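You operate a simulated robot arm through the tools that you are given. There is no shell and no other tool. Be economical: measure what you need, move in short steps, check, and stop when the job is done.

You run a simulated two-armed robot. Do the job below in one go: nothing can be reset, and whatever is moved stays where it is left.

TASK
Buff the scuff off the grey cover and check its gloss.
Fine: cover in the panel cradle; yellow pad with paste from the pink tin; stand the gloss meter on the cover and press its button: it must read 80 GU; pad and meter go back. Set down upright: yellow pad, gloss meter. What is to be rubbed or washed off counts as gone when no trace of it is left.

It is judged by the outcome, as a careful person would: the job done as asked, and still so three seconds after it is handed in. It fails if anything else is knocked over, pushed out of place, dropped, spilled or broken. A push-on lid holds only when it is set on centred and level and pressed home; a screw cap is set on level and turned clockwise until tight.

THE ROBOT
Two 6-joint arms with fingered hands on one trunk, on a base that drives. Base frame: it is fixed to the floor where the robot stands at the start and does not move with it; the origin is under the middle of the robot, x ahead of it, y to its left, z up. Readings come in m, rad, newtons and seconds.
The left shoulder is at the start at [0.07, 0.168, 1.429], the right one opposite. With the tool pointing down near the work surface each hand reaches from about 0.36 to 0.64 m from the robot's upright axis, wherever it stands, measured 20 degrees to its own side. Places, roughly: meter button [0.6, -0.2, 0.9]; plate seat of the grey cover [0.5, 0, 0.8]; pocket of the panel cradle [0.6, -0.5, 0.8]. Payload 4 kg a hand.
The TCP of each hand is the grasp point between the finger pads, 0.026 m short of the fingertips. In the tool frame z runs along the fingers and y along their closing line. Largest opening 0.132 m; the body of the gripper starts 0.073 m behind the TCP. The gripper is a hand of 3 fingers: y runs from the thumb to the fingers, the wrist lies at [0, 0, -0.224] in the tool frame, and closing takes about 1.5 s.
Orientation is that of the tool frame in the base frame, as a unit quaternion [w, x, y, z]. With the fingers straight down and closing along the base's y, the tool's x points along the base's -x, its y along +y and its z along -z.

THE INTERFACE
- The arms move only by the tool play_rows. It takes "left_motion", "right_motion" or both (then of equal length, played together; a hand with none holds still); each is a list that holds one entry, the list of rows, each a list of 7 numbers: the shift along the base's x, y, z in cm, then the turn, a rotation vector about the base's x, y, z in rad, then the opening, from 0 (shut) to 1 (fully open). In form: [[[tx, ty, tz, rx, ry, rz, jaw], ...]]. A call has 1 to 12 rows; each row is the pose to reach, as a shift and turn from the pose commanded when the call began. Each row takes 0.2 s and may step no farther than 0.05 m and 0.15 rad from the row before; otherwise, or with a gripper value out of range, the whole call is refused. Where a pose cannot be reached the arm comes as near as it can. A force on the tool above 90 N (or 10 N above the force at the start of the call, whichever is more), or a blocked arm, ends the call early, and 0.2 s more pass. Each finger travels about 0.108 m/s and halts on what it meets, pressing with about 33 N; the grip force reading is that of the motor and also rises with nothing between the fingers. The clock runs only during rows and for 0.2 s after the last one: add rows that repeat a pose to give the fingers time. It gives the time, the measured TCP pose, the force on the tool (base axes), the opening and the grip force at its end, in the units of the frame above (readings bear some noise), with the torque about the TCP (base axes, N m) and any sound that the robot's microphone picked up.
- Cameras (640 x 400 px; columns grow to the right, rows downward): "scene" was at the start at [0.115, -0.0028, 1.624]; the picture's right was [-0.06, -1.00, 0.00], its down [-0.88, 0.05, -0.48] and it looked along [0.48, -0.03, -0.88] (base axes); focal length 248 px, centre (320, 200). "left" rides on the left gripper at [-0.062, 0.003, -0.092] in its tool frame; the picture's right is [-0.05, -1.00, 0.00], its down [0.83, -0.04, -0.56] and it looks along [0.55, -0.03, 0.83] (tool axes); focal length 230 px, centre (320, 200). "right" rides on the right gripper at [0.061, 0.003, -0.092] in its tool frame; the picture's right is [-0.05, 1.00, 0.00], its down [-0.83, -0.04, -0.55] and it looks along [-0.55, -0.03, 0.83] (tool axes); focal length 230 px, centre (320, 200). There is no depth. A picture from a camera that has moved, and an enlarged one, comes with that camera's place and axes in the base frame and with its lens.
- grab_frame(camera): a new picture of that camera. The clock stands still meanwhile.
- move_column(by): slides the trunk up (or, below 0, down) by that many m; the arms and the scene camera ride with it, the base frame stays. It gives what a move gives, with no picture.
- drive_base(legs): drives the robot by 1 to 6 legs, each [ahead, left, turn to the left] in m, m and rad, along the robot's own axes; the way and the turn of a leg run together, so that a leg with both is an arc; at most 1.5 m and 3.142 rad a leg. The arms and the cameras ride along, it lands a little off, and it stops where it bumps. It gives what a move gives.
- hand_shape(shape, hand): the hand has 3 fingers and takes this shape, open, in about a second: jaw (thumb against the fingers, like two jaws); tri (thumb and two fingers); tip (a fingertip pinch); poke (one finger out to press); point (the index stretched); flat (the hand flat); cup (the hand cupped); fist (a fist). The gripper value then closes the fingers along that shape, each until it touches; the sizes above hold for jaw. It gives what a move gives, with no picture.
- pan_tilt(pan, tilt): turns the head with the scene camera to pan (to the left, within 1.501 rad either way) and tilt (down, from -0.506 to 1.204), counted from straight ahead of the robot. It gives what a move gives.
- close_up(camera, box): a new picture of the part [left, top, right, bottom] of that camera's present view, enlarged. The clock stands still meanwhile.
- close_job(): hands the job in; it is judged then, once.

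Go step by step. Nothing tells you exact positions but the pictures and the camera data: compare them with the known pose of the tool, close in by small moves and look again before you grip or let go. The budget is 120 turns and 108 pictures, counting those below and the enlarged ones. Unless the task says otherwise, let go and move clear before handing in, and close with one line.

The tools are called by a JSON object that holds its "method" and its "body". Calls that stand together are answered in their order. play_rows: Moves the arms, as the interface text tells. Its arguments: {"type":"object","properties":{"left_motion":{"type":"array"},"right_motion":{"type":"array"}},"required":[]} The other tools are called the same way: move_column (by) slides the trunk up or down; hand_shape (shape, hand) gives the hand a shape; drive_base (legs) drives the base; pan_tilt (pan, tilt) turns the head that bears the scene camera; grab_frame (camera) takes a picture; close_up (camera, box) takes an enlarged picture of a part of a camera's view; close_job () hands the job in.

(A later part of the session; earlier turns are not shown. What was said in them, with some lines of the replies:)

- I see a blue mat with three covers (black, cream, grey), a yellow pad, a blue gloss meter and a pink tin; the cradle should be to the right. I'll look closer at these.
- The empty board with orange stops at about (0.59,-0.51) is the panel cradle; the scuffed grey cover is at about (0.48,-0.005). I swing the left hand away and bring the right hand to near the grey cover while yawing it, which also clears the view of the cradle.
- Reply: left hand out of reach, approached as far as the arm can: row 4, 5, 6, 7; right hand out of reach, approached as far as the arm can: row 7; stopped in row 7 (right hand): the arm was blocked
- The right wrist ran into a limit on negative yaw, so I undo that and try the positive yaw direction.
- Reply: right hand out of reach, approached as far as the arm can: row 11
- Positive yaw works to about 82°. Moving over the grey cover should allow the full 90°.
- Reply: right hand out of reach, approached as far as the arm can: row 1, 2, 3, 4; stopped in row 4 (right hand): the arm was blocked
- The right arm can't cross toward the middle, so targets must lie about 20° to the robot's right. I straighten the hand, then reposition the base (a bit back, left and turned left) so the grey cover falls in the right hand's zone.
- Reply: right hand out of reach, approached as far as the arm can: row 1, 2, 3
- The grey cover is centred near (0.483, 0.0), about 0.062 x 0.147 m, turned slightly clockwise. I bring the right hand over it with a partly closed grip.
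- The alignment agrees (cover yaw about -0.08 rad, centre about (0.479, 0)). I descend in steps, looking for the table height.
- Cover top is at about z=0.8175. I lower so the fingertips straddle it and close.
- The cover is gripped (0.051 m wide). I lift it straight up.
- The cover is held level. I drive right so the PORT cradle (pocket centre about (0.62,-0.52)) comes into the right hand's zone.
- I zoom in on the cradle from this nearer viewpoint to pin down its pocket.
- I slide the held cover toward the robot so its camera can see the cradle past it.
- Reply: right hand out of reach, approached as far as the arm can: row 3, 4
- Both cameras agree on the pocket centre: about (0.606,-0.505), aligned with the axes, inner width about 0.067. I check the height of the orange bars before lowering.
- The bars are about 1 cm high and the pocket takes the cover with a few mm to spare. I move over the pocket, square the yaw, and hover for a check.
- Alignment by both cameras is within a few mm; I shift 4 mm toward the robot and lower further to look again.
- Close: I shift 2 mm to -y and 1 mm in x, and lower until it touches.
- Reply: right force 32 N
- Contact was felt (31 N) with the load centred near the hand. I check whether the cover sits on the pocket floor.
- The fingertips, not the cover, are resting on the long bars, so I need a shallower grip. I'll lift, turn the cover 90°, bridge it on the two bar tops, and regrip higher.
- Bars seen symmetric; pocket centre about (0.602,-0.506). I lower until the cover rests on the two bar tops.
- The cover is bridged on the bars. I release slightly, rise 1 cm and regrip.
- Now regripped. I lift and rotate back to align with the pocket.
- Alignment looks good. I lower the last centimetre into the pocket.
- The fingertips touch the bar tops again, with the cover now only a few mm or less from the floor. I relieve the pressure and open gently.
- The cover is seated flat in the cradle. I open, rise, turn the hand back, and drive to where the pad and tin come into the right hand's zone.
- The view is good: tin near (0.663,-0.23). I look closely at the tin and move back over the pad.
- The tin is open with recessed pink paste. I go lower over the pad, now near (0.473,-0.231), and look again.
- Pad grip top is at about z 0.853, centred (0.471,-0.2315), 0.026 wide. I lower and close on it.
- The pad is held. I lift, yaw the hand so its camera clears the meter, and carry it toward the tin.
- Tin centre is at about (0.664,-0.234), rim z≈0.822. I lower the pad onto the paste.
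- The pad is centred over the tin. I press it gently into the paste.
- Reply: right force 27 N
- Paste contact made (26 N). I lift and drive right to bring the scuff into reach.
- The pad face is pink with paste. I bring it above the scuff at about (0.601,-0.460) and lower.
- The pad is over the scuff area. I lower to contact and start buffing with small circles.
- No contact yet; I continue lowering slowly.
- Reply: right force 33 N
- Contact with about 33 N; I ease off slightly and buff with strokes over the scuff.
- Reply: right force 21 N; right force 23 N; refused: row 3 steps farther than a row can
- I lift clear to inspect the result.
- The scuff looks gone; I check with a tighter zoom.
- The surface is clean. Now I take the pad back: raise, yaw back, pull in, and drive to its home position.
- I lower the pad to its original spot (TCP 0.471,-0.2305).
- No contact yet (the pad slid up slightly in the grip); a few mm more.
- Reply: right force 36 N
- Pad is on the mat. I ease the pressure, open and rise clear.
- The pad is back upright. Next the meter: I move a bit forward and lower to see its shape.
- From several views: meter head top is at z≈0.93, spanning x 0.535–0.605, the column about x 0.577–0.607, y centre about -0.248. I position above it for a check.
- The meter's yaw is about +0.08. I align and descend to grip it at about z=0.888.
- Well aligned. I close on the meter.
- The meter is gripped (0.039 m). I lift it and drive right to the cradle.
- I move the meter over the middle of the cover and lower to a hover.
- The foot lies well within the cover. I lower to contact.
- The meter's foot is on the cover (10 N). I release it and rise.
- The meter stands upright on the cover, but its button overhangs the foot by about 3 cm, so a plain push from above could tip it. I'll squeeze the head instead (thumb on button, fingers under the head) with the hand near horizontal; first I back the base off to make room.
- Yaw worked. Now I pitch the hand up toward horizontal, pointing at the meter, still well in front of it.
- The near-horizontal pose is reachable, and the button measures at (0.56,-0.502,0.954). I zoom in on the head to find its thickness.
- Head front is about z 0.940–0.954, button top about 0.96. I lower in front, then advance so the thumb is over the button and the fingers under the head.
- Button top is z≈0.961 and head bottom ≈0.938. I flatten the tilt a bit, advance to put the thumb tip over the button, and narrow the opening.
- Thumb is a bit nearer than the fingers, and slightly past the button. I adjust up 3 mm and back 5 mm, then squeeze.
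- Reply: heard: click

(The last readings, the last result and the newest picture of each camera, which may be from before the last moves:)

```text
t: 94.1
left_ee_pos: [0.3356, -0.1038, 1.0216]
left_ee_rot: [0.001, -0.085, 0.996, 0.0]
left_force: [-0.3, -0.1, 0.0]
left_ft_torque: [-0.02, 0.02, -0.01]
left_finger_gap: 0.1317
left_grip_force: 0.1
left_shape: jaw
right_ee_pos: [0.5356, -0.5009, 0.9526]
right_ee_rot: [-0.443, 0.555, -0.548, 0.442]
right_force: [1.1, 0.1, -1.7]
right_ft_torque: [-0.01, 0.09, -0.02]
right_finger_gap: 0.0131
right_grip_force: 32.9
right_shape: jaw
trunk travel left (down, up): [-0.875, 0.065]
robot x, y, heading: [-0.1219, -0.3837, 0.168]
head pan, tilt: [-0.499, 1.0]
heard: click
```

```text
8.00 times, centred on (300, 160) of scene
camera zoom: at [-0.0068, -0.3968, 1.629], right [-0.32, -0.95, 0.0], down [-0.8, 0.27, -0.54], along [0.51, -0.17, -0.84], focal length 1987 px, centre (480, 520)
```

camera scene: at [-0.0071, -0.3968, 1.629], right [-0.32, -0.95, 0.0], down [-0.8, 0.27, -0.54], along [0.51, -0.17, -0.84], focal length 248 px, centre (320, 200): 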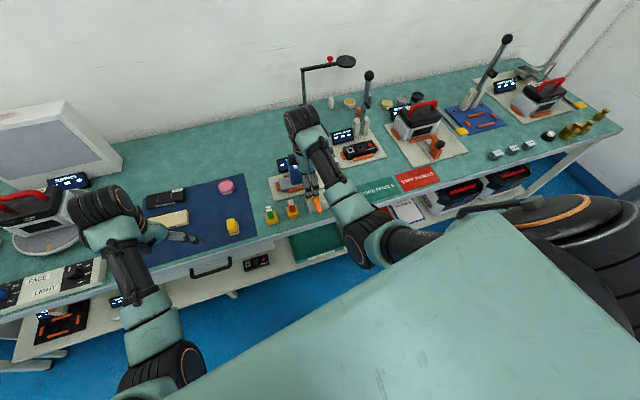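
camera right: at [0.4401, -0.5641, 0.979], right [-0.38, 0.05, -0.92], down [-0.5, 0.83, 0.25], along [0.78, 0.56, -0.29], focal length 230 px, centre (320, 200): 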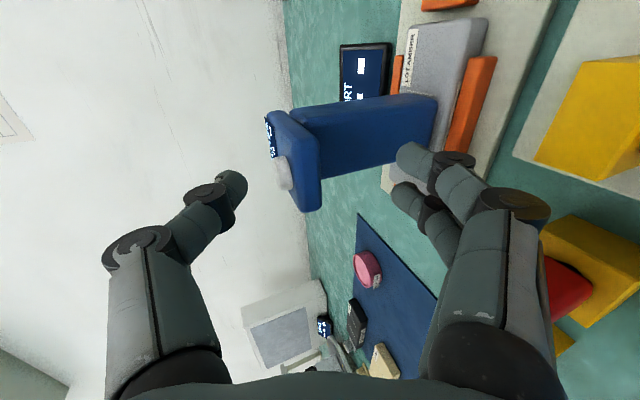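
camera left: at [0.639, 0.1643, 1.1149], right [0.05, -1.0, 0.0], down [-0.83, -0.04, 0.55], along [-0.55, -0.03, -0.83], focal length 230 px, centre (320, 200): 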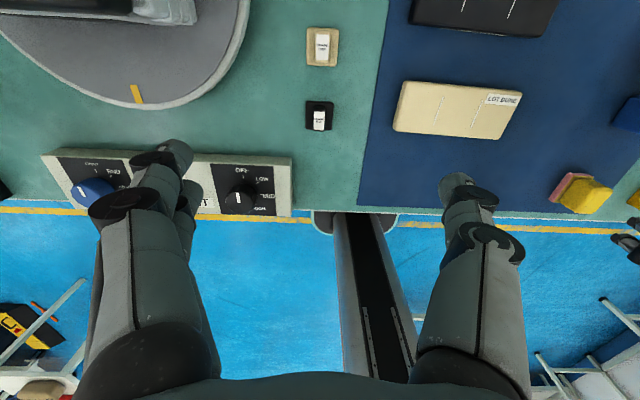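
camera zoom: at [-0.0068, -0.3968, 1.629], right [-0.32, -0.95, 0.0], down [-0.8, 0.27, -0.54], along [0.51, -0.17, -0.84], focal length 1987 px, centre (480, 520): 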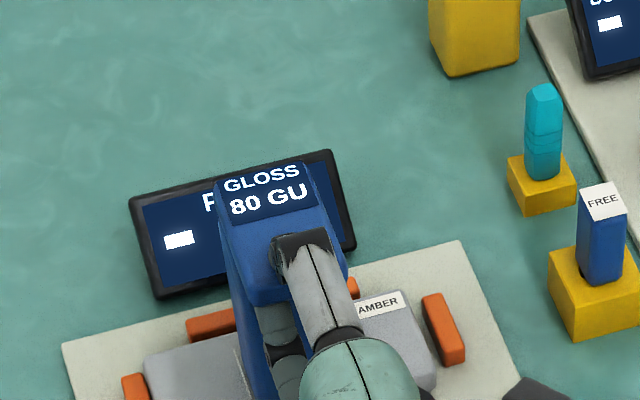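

The button clicked and the meter reads 80 GU. I open, check the meter still stands, and withdraw.

{"method": "play_rows", "body": {"right_motion": [[[0, 0, 0, 0, 0, 0, 0.25], [0, 0, 0, 0, 0, 0, 0.45], [0, 0, 0, 0, 0, 0, 0.55], [-1.5, 0, 0, 0, 0, 0, 0.6], [-3.5, 0, 0, 0, 0, 0, 0.6], [-5.5, 0, 1, 0, 0, 0, 0.6], [-6, 0, 3, 0, 0.05, 0, 0.6], [-6, 0, 5.5, 0, 0.17, 0, 0.6]]]}}

{"method": "close_up", "body": {"camera": "scene", "box": [255, 130, 345, 200]}}

```text
t: 95.9
left_ee_pos: [0.3344, -0.1034, 1.0221]
left_ee_rot: [0.001, -0.084, 0.996, 0.0]
left_force: [-0.3, -0.7, 0.6]
left_ft_torque: [0.0, 0.03, 0.03]
left_finger_gap: 0.1323
left_grip_force: 0.0
left_shape: jaw
right_ee_pos: [0.4744, -0.5042, 1.0089]
right_ee_rot: [-0.39, 0.59, -0.582, 0.401]
right_force: [-0.1, 2.3, -1.0]
right_ft_torque: [-0.06, -0.02, -0.15]
right_finger_gap: 0.0787
right_grip_force: 0.1
right_shape: jaw
right hand out of reach, approached as far as the arm can: row 7
trunk travel left (down, up): [-0.875, 0.065]
robot x, y, heading: [-0.1256, -0.3816, 0.168]
head pan, tilt: [-0.499, 1.0]
```

```text
5.71 times, centred on (300, 165) of scene
camera zoom: at [-0.0075, -0.3966, 1.629], right [-0.32, -0.95, 0.0], down [-0.8, 0.27, -0.54], along [0.51, -0.18, -0.84], focal length 1419 px, centre (434, 400)
```

zoom: 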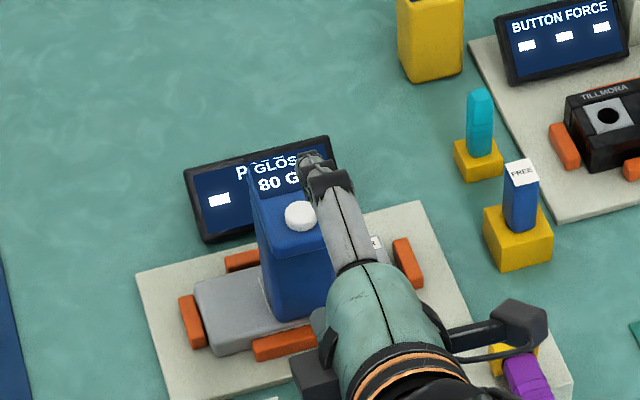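

The meter still stands and shows 80 GU. I return the hand to pointing down and bring the base back beside the cradle.

{"method": "play_rows", "body": {"right_motion": [[[-0.2, 0, 0, 0, 0.12, 0, 0.6], [-0.4, 0, 0, 0, 0.24, 0, 0.6], [-0.6, 0, 0, 0, 0.36, 0, 0.6], [-0.8, 0, 0, 0, 0.48, 0, 0.6], [-1, 0, 0, 0, 0.6, 0, 0.6], [-1.2, 0, 0, 0, 0.72, 0, 0.6], [-1.4, 0, 0, 0, 0.84, 0, 0.6], [-1.6, 0, 0, 0, 0.96, 0, 0.6], [-1.8, 0, 0, 0, 1.08, 0, 0.6], [-2, 0, 0, 0, 1.2, 0, 0.6]]]}}

{"method": "play_rows", "body": {"right_motion": [[[0, 0, 0, 0, 0, -0.128, 0.6], [0, 0, 0, 0, 0, -0.256, 0.6], [0, 0, 0, 0, 0, -0.384, 0.6], [0, 0, 0, 0, 0, -0.512, 0.6], [0, 0, 0, 0, 0, -0.64, 0.65], [0, 0, 0, 0, 0, -0.768, 0.7], [0, 0, 0, 0, 0, -0.896, 0.75], [0, 0, 0, 0, 0, -1.024, 0.75], [0, 0, 0, 0, 0, -1.152, 0.75], [0, 0, 0, 0, 0, -1.28, 0.75], [0, 0, 0, 0, 0, -1.4, 0.75]]]}}

```text
t: 98.1
left_ee_pos: [0.3371, -0.1043, 1.0216]
left_ee_rot: [0.001, -0.085, 0.996, 0.0]
left_force: [0.2, 0.1, -0.5]
left_ft_torque: [-0.01, 0.04, 0.0]
left_finger_gap: 0.1318
left_grip_force: 0.2
left_shape: jaw
right_ee_pos: [0.4564, -0.5018, 1.0093]
right_ee_rot: [0.003, 0.709, -0.705, -0.009]
right_force: [-0.3, -0.6, -0.4]
right_ft_torque: [0.02, 0.03, -0.01]
right_finger_gap: 0.0786
right_grip_force: 0.2
right_shape: jaw
trunk travel left (down, up): [-0.875, 0.065]
robot x, y, heading: [-0.1251, -0.3824, 0.164]
head pan, tilt: [-0.499, 1.0]
```

```text
t: 100.5
left_ee_pos: [0.3342, -0.1038, 1.0216]
left_ee_rot: [0.001, -0.084, 0.996, 0.0]
left_force: [0.0, 0.0, -0.9]
left_ft_torque: [0.03, -0.04, 0.01]
left_finger_gap: 0.132
left_grip_force: 0.1
left_shape: jaw
right_ee_pos: [0.4561, -0.502, 1.0095]
right_ee_rot: [0.003, -0.087, 0.996, 0.008]
right_force: [0.1, -0.6, 0.6]
right_ft_torque: [0.0, 0.0, 0.01]
right_finger_gap: 0.0984
right_grip_force: 0.1
right_shape: jaw
trunk travel left (down, up): [-0.875, 0.065]
robot x, y, heading: [-0.12, -0.386, 0.168]
head pan, tilt: [-0.499, 1.0]
```

{"method": "drive_base", "body": {"legs": [[0, 0, -0.17], [0, 0.1, 0], [0.17, 0, 0]]}}

{"method": "grab_frame", "body": {"camera": "right"}}

```text
t: 103.4
left_ee_pos: [0.5436, -0.0836, 1.0234]
left_ee_rot: [0.002, -0.002, 1.0, 0.0]
left_force: [-0.4, 0.5, -0.3]
left_ft_torque: [0.0, 0.02, 0.03]
left_finger_gap: 0.1319
left_grip_force: 0.2
left_shape: jaw
right_ee_pos: [0.5959, -0.4952, 1.0115]
right_ee_rot: [0.005, -0.004, 1.0, 0.009]
right_force: [-0.7, 0.8, 0.6]
right_ft_torque: [0.02, -0.04, 0.0]
right_finger_gap: 0.0987
right_grip_force: 0.0
right_shape: jaw
trunk travel left (down, up): [-0.875, 0.065]
robot x, y, heading: [0.0485, -0.2796, 0.0]
head pan, tilt: [-0.499, 1.0]
```

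```text
16 pictures are left
camera right: at [0.5317, -0.4939, 1.102], right [0.04, 1.0, 0.02], down [0.83, -0.04, 0.56], along [0.56, -0.01, -0.83], focal length 230 px, centre (320, 200)
```

right: 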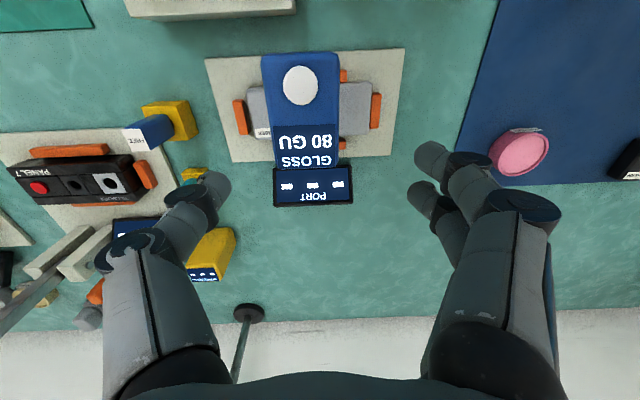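

The meter reads 80 GU. I descend to grip it again at its column.

{"method": "play_rows", "body": {"right_motion": [[[-0.7, -0.8, -1, 0, 0, 0, 0.75], [-0.7, -0.8, -4, 0, 0, 0, 0.75], [-0.7, -0.8, -7, 0, 0, 0, 0.75], [-0.7, -0.8, -9.8, 0, 0, 0, 0.75]]]}}

{"method": "grab_frame", "body": {"camera": "right"}}

```text
t: 104.4
left_ee_pos: [0.546, -0.0828, 1.0217]
left_ee_rot: [0.001, -0.002, 1.0, -0.001]
left_force: [-0.5, 0.3, 0.8]
left_ft_torque: [0.02, -0.01, 0.02]
left_finger_gap: 0.1319
left_grip_force: 0.0
left_shape: jaw
right_ee_pos: [0.5918, -0.5046, 0.9105]
right_ee_rot: [0.004, -0.004, 1.0, 0.008]
right_force: [-0.2, -0.8, -0.3]
right_ft_torque: [-0.01, -0.01, 0.01]
right_finger_gap: 0.0987
right_grip_force: 0.1
right_shape: jaw
trunk travel left (down, up): [-0.875, 0.065]
robot x, y, heading: [0.0456, -0.2827, 0.005]
head pan, tilt: [-0.499, 1.0]
```

```text
15 pictures are left
camera right: at [0.5275, -0.5032, 1.0019], right [0.04, 1.0, 0.02], down [0.83, -0.04, 0.56], along [0.56, -0.01, -0.83], focal length 230 px, centre (320, 200)
```

right: 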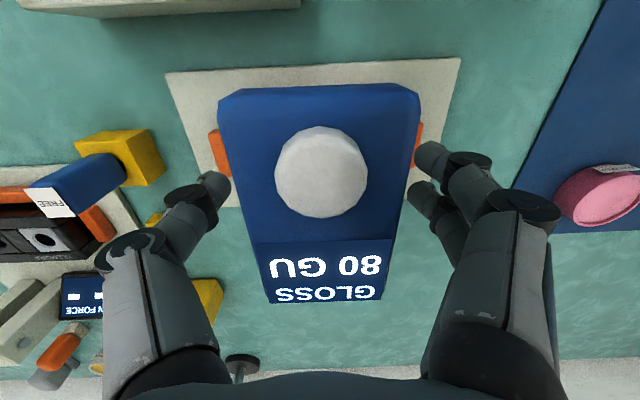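

Nearly the same relation as the first grip. I close and lift.

{"method": "play_rows", "body": {"right_motion": [[[0, 0, 0.2, 0, 0, 0, 0.55], [0, 0, 0.2, 0, 0, 0, 0.35], [0, 0, 0.2, 0, 0, 0, 0.2], [0, 0, 0.2, 0, 0, 0, 0.2], [0, 0, 0.2, 0, 0, 0, 0.2], [0, 0, 0.2, 0, 0, 0, 0.2], [0, 0, 1.2, 0, 0, 0, 0.2], [0, 0, 4, 0, 0, 0, 0.2], [0, 0, 8, 0, 0, 0, 0.2]]]}}

{"method": "grab_frame", "body": {"camera": "right"}}

```text
t: 106.4
left_ee_pos: [0.5481, -0.0821, 1.0227]
left_ee_rot: [0.002, -0.002, 1.0, 0.0]
left_force: [-0.4, 0.1, -0.1]
left_ft_torque: [0.0, -0.03, -0.02]
left_finger_gap: 0.1318
left_grip_force: 0.0
left_shape: jaw
right_ee_pos: [0.5918, -0.5032, 0.991]
right_ee_rot: [0.003, -0.004, 1.0, 0.008]
right_force: [0.3, 0.2, -2.4]
right_ft_torque: [0.02, -0.04, -0.03]
right_finger_gap: 0.0393
right_grip_force: 32.4
right_shape: jaw
trunk travel left (down, up): [-0.875, 0.065]
robot x, y, heading: [0.0455, -0.282, 0.004]
head pan, tilt: [-0.499, 1.0]
```

```text
14 pictures are left
camera right: at [0.5274, -0.5023, 1.0825], right [0.04, 1.0, 0.02], down [0.83, -0.04, 0.56], along [0.56, -0.01, -0.83], focal length 230 px, centre (320, 200)
```

right: 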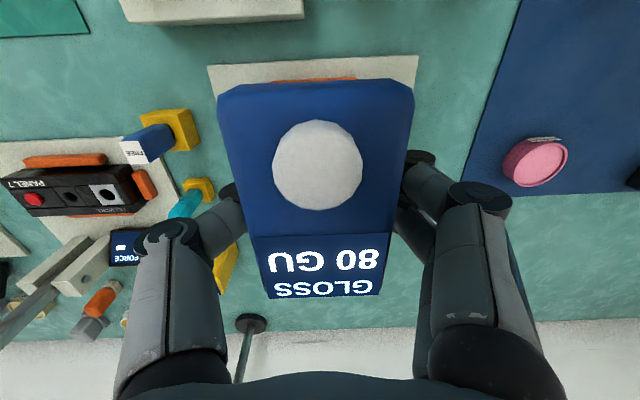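

Held securely, meter sits about 6 mm farther forward in the hand than before. I drive back to the mat.

{"method": "drive_base", "body": {"legs": [[0.03, 0.25, 0.0]]}}

{"method": "play_rows", "body": {"right_motion": [[[-1, 0.2, 0, 0, 0, 0.04, 0.2], [-2.5, 0.4, 0, 0, 0, 0.08, 0.2], [-2.8, 0.6, -2, 0, 0, 0.08, 0.2], [-2.8, 0.6, -4, 0, 0, 0.08, 0.2]]]}}

{"method": "close_up", "body": {"camera": "scene", "box": [270, 160, 350, 230]}}

```text
t: 108.3
left_ee_pos: [0.5739, 0.1678, 1.0228]
left_ee_rot: [0.001, -0.002, 1.0, 0.002]
left_force: [-0.6, -0.2, -0.4]
left_ft_torque: [-0.01, 0.04, -0.02]
left_finger_gap: 0.1318
left_grip_force: 0.0
left_shape: jaw
right_ee_pos: [0.6216, -0.2541, 0.9913]
right_ee_rot: [0.003, -0.005, 1.0, 0.009]
right_force: [0.8, 0.7, -1.7]
right_ft_torque: [0.04, -0.03, -0.01]
right_finger_gap: 0.0392
right_grip_force: 32.9
right_shape: jaw
trunk travel left (down, up): [-0.875, 0.065]
robot x, y, heading: [0.0759, -0.0271, 0.008]
head pan, tilt: [-0.499, 1.0]
```

```text
t: 109.3
left_ee_pos: [0.5751, 0.1687, 1.022]
left_ee_rot: [0.001, -0.003, 1.0, 0.0]
left_force: [-0.6, 0.3, 1.1]
left_ft_torque: [-0.01, 0.02, -0.02]
left_finger_gap: 0.1319
left_grip_force: 0.1
left_shape: jaw
right_ee_pos: [0.5935, -0.2466, 0.9515]
right_ee_rot: [0.003, -0.045, 0.999, 0.007]
right_force: [0.5, 0.2, -2.2]
right_ft_torque: [-0.01, -0.02, 0.0]
right_finger_gap: 0.0392
right_grip_force: 32.9
right_shape: jaw
trunk travel left (down, up): [-0.875, 0.065]
robot x, y, heading: [0.0775, -0.032, 0.008]
head pan, tilt: [-0.499, 1.0]
```

```text
5.71 times, centred on (310, 195) of scene
camera zoom: at [0.1896, -0.064, 1.6289], right [-0.47, -0.88, 0.0], down [-0.74, 0.4, -0.54], along [0.47, -0.26, -0.84], focal length 1419 px, centre (377, 229)
```

zoom: 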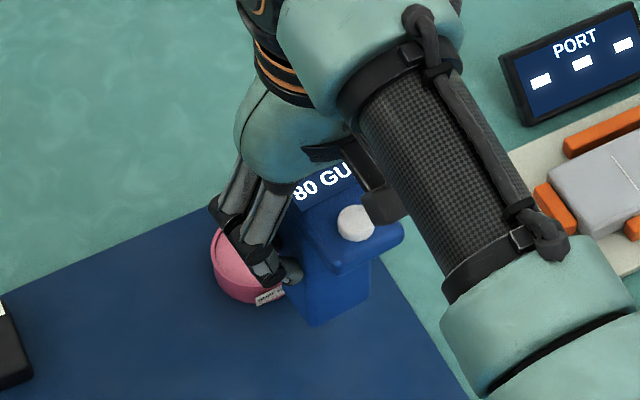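

Position matches the original. I lower to the mat.

{"method": "play_rows", "body": {"right_motion": [[[0, 0.15, -2, 0, 0, 0, 0.2], [0, 0.15, -4, 0, 0, 0, 0.2], [0, 0.15, -5.5, 0, 0, 0, 0.2], [0, 0.15, -6.2, 0, 0, 0, 0.2]]]}}

```text
t: 110.3
left_ee_pos: [0.5758, 0.17, 1.022]
left_ee_rot: [0.001, -0.002, 1.0, 0.0]
left_force: [-0.3, -0.5, 0.7]
left_ft_torque: [0.0, -0.02, 0.01]
left_finger_gap: 0.1318
left_grip_force: 0.0
left_shape: jaw
right_ee_pos: [0.5931, -0.243, 0.8881]
right_ee_rot: [0.004, -0.046, 0.999, 0.008]
right_force: [-0.5, -0.2, -1.4]
right_ft_torque: [0.0, -0.04, -0.01]
right_finger_gap: 0.0391
right_grip_force: 32.7
right_shape: jaw
trunk travel left (down, up): [-0.875, 0.065]
robot x, y, heading: [0.0767, -0.0317, 0.006]
head pan, tilt: [-0.499, 1.0]
```

{"method": "play_rows", "body": {"right_motion": [[[0, -0.1, -0.2, 0, 0, 0, 0.2], [0, -0.1, -0.4, 0, 0, 0, 0.2], [0, -0.1, -0.5, 0, 0, 0, 0.2]]]}}

```text
t: 111.1
left_ee_pos: [0.5741, 0.1695, 1.0227]
left_ee_rot: [0.001, -0.002, 1.0, -0.001]
left_force: [1.2, -0.5, -0.1]
left_ft_torque: [-0.02, 0.03, 0.03]
left_finger_gap: 0.132
left_grip_force: 0.2
left_shape: jaw
right_ee_pos: [0.5931, -0.2442, 0.8851]
right_ee_rot: [0.006, -0.045, 0.999, 0.008]
right_force: [1.4, 0.9, 13.5]
right_ft_torque: [0.01, -0.01, 0.0]
right_finger_gap: 0.0394
right_grip_force: 33.2
right_shape: jaw
trunk travel left (down, up): [-0.875, 0.065]
robot x, y, heading: [0.0774, -0.0292, 0.009]
head pan, tilt: [-0.499, 1.0]
```

The meter is on the mat (13 N). I release, rise clear, and check.

{"method": "play_rows", "body": {"right_motion": [[[0, 0, 0.2, 0, 0, 0, 0.3], [0, 0, 0.2, 0, 0, 0, 0.4], [0, 0, 0.2, 0, 0, 0, 0.55], [0, 0, 0.2, 0, 0, 0, 0.7], [0, 0, 2, 0, 0, 0, 0.75], [0, 0, 6, 0, 0, 0, 0.75], [0, 0, 10, 0, 0, 0, 0.75], [0, 0, 11.5, 0, 0, 0, 0.75]]]}}

{"method": "drive_base", "body": {"legs": [[-0.12, 0, 0]]}}

{"method": "close_up", "body": {"camera": "scene", "box": [240, 110, 440, 235]}}

{"method": "grab_frame", "body": {"camera": "right"}}

```text
t: 112.9
left_ee_pos: [0.5751, 0.1706, 1.0221]
left_ee_rot: [0.001, -0.003, 1.0, 0.0]
left_force: [0.3, 0.0, 0.4]
left_ft_torque: [0.0, -0.02, -0.02]
left_finger_gap: 0.1323
left_grip_force: 0.1
left_shape: jaw
right_ee_pos: [0.5946, -0.2467, 0.9994]
right_ee_rot: [0.002, -0.045, 0.999, 0.008]
right_force: [-0.1, 0.2, -0.4]
right_ft_torque: [0.02, 0.04, -0.03]
right_finger_gap: 0.0986
right_grip_force: 0.0
right_shape: jaw
trunk travel left (down, up): [-0.875, 0.065]
robot x, y, heading: [0.0782, -0.0326, 0.004]
head pan, tilt: [-0.499, 1.0]
```

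```text
t: 114.1
left_ee_pos: [0.4583, 0.1694, 1.0205]
left_ee_rot: [0.0, -0.002, 1.0, 0.001]
left_force: [0.2, 0.6, 0.4]
left_ft_torque: [0.0, 0.0, 0.0]
left_finger_gap: 0.132
left_grip_force: 0.1
left_shape: jaw
right_ee_pos: [0.4773, -0.2463, 0.9978]
right_ee_rot: [0.002, -0.045, 0.999, 0.007]
right_force: [0.4, 0.9, -0.2]
right_ft_torque: [-0.06, 0.0, -0.04]
right_finger_gap: 0.0989
right_grip_force: 0.0
right_shape: jaw
trunk travel left (down, up): [-0.875, 0.065]
robot x, y, heading: [-0.0397, -0.0328, 0.007]
head pan, tilt: [-0.499, 1.0]
```

```text
3.20 times, centred on (340, 172) of scene
camera zoom: at [0.0733, -0.0637, 1.6287], right [-0.47, -0.88, 0.0], down [-0.74, 0.4, -0.54], along [0.47, -0.26, -0.84], focal length 795 px, centre (256, 288)
```

zoom: 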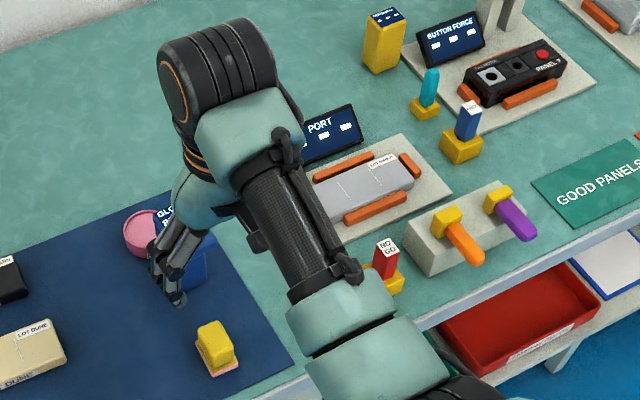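

```text
11 pictures are left
camera right: at [0.4138, -0.2506, 1.0893], right [-0.04, 1.0, 0.02], down [0.83, 0.02, 0.56], along [0.56, 0.03, -0.83], focal length 230 px, centre (320, 200)
```

right: 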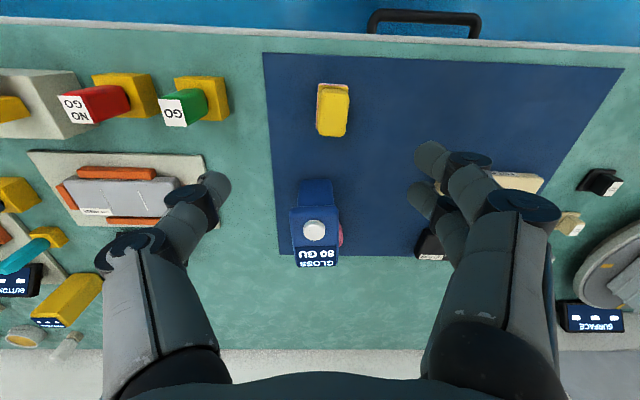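

Pad and meter are back upright and the cover sits in the cradle. One last look at the cover's surface.

{"method": "close_up", "body": {"camera": "right", "box": [40, 130, 240, 240]}}

{"method": "close_up", "body": {"camera": "scene", "box": [325, 150, 385, 190]}}

```text
3.20 times, centred on (140, 185) of right
camera zoom: at [0.4138, -0.2506, 1.0893], right [-0.04, 1.0, 0.02], down [0.83, 0.02, 0.56], along [0.56, 0.03, -0.83], focal length 736 px, centre (896, 248)
```

zoom: 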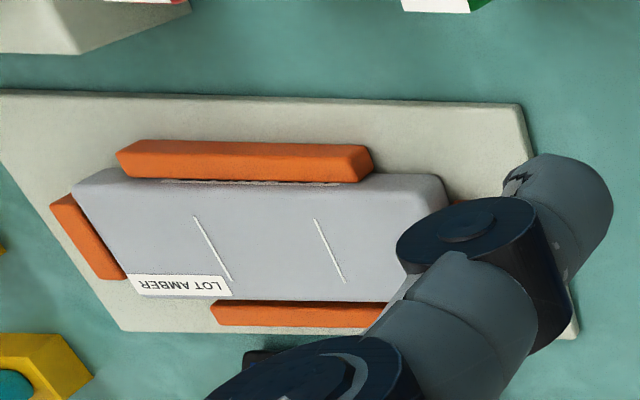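

```text
10.00 times, centred on (355, 170) of scene
camera zoom: at [0.0733, -0.0637, 1.6287], right [-0.47, -0.88, 0.0], down [-0.74, 0.4, -0.54], along [0.47, -0.26, -0.84], focal length 2484 px, centre (-30, 500)
```

zoom: 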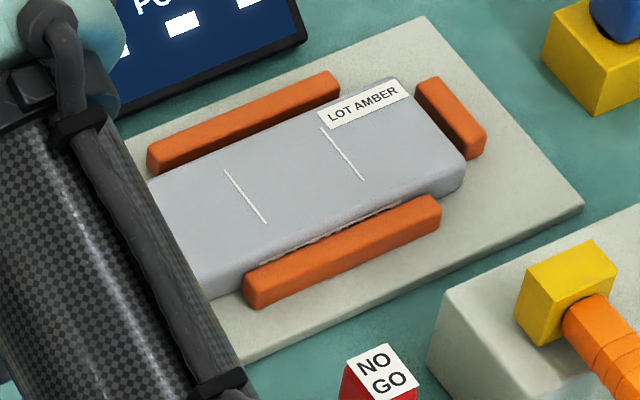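

The cover is clean and seated in the cradle, the gloss reading was 80 GU, the pad and meter are back upright, and both hands are clear. I hand the job in.

{"method": "close_job", "body": {}}

```text
The job is handed in.
```

The scuff is buffed off the grey cover, which is seated in the panel cradle. The gloss meter read 80 GU, and the pad and meter are back upright in their places on the mat.
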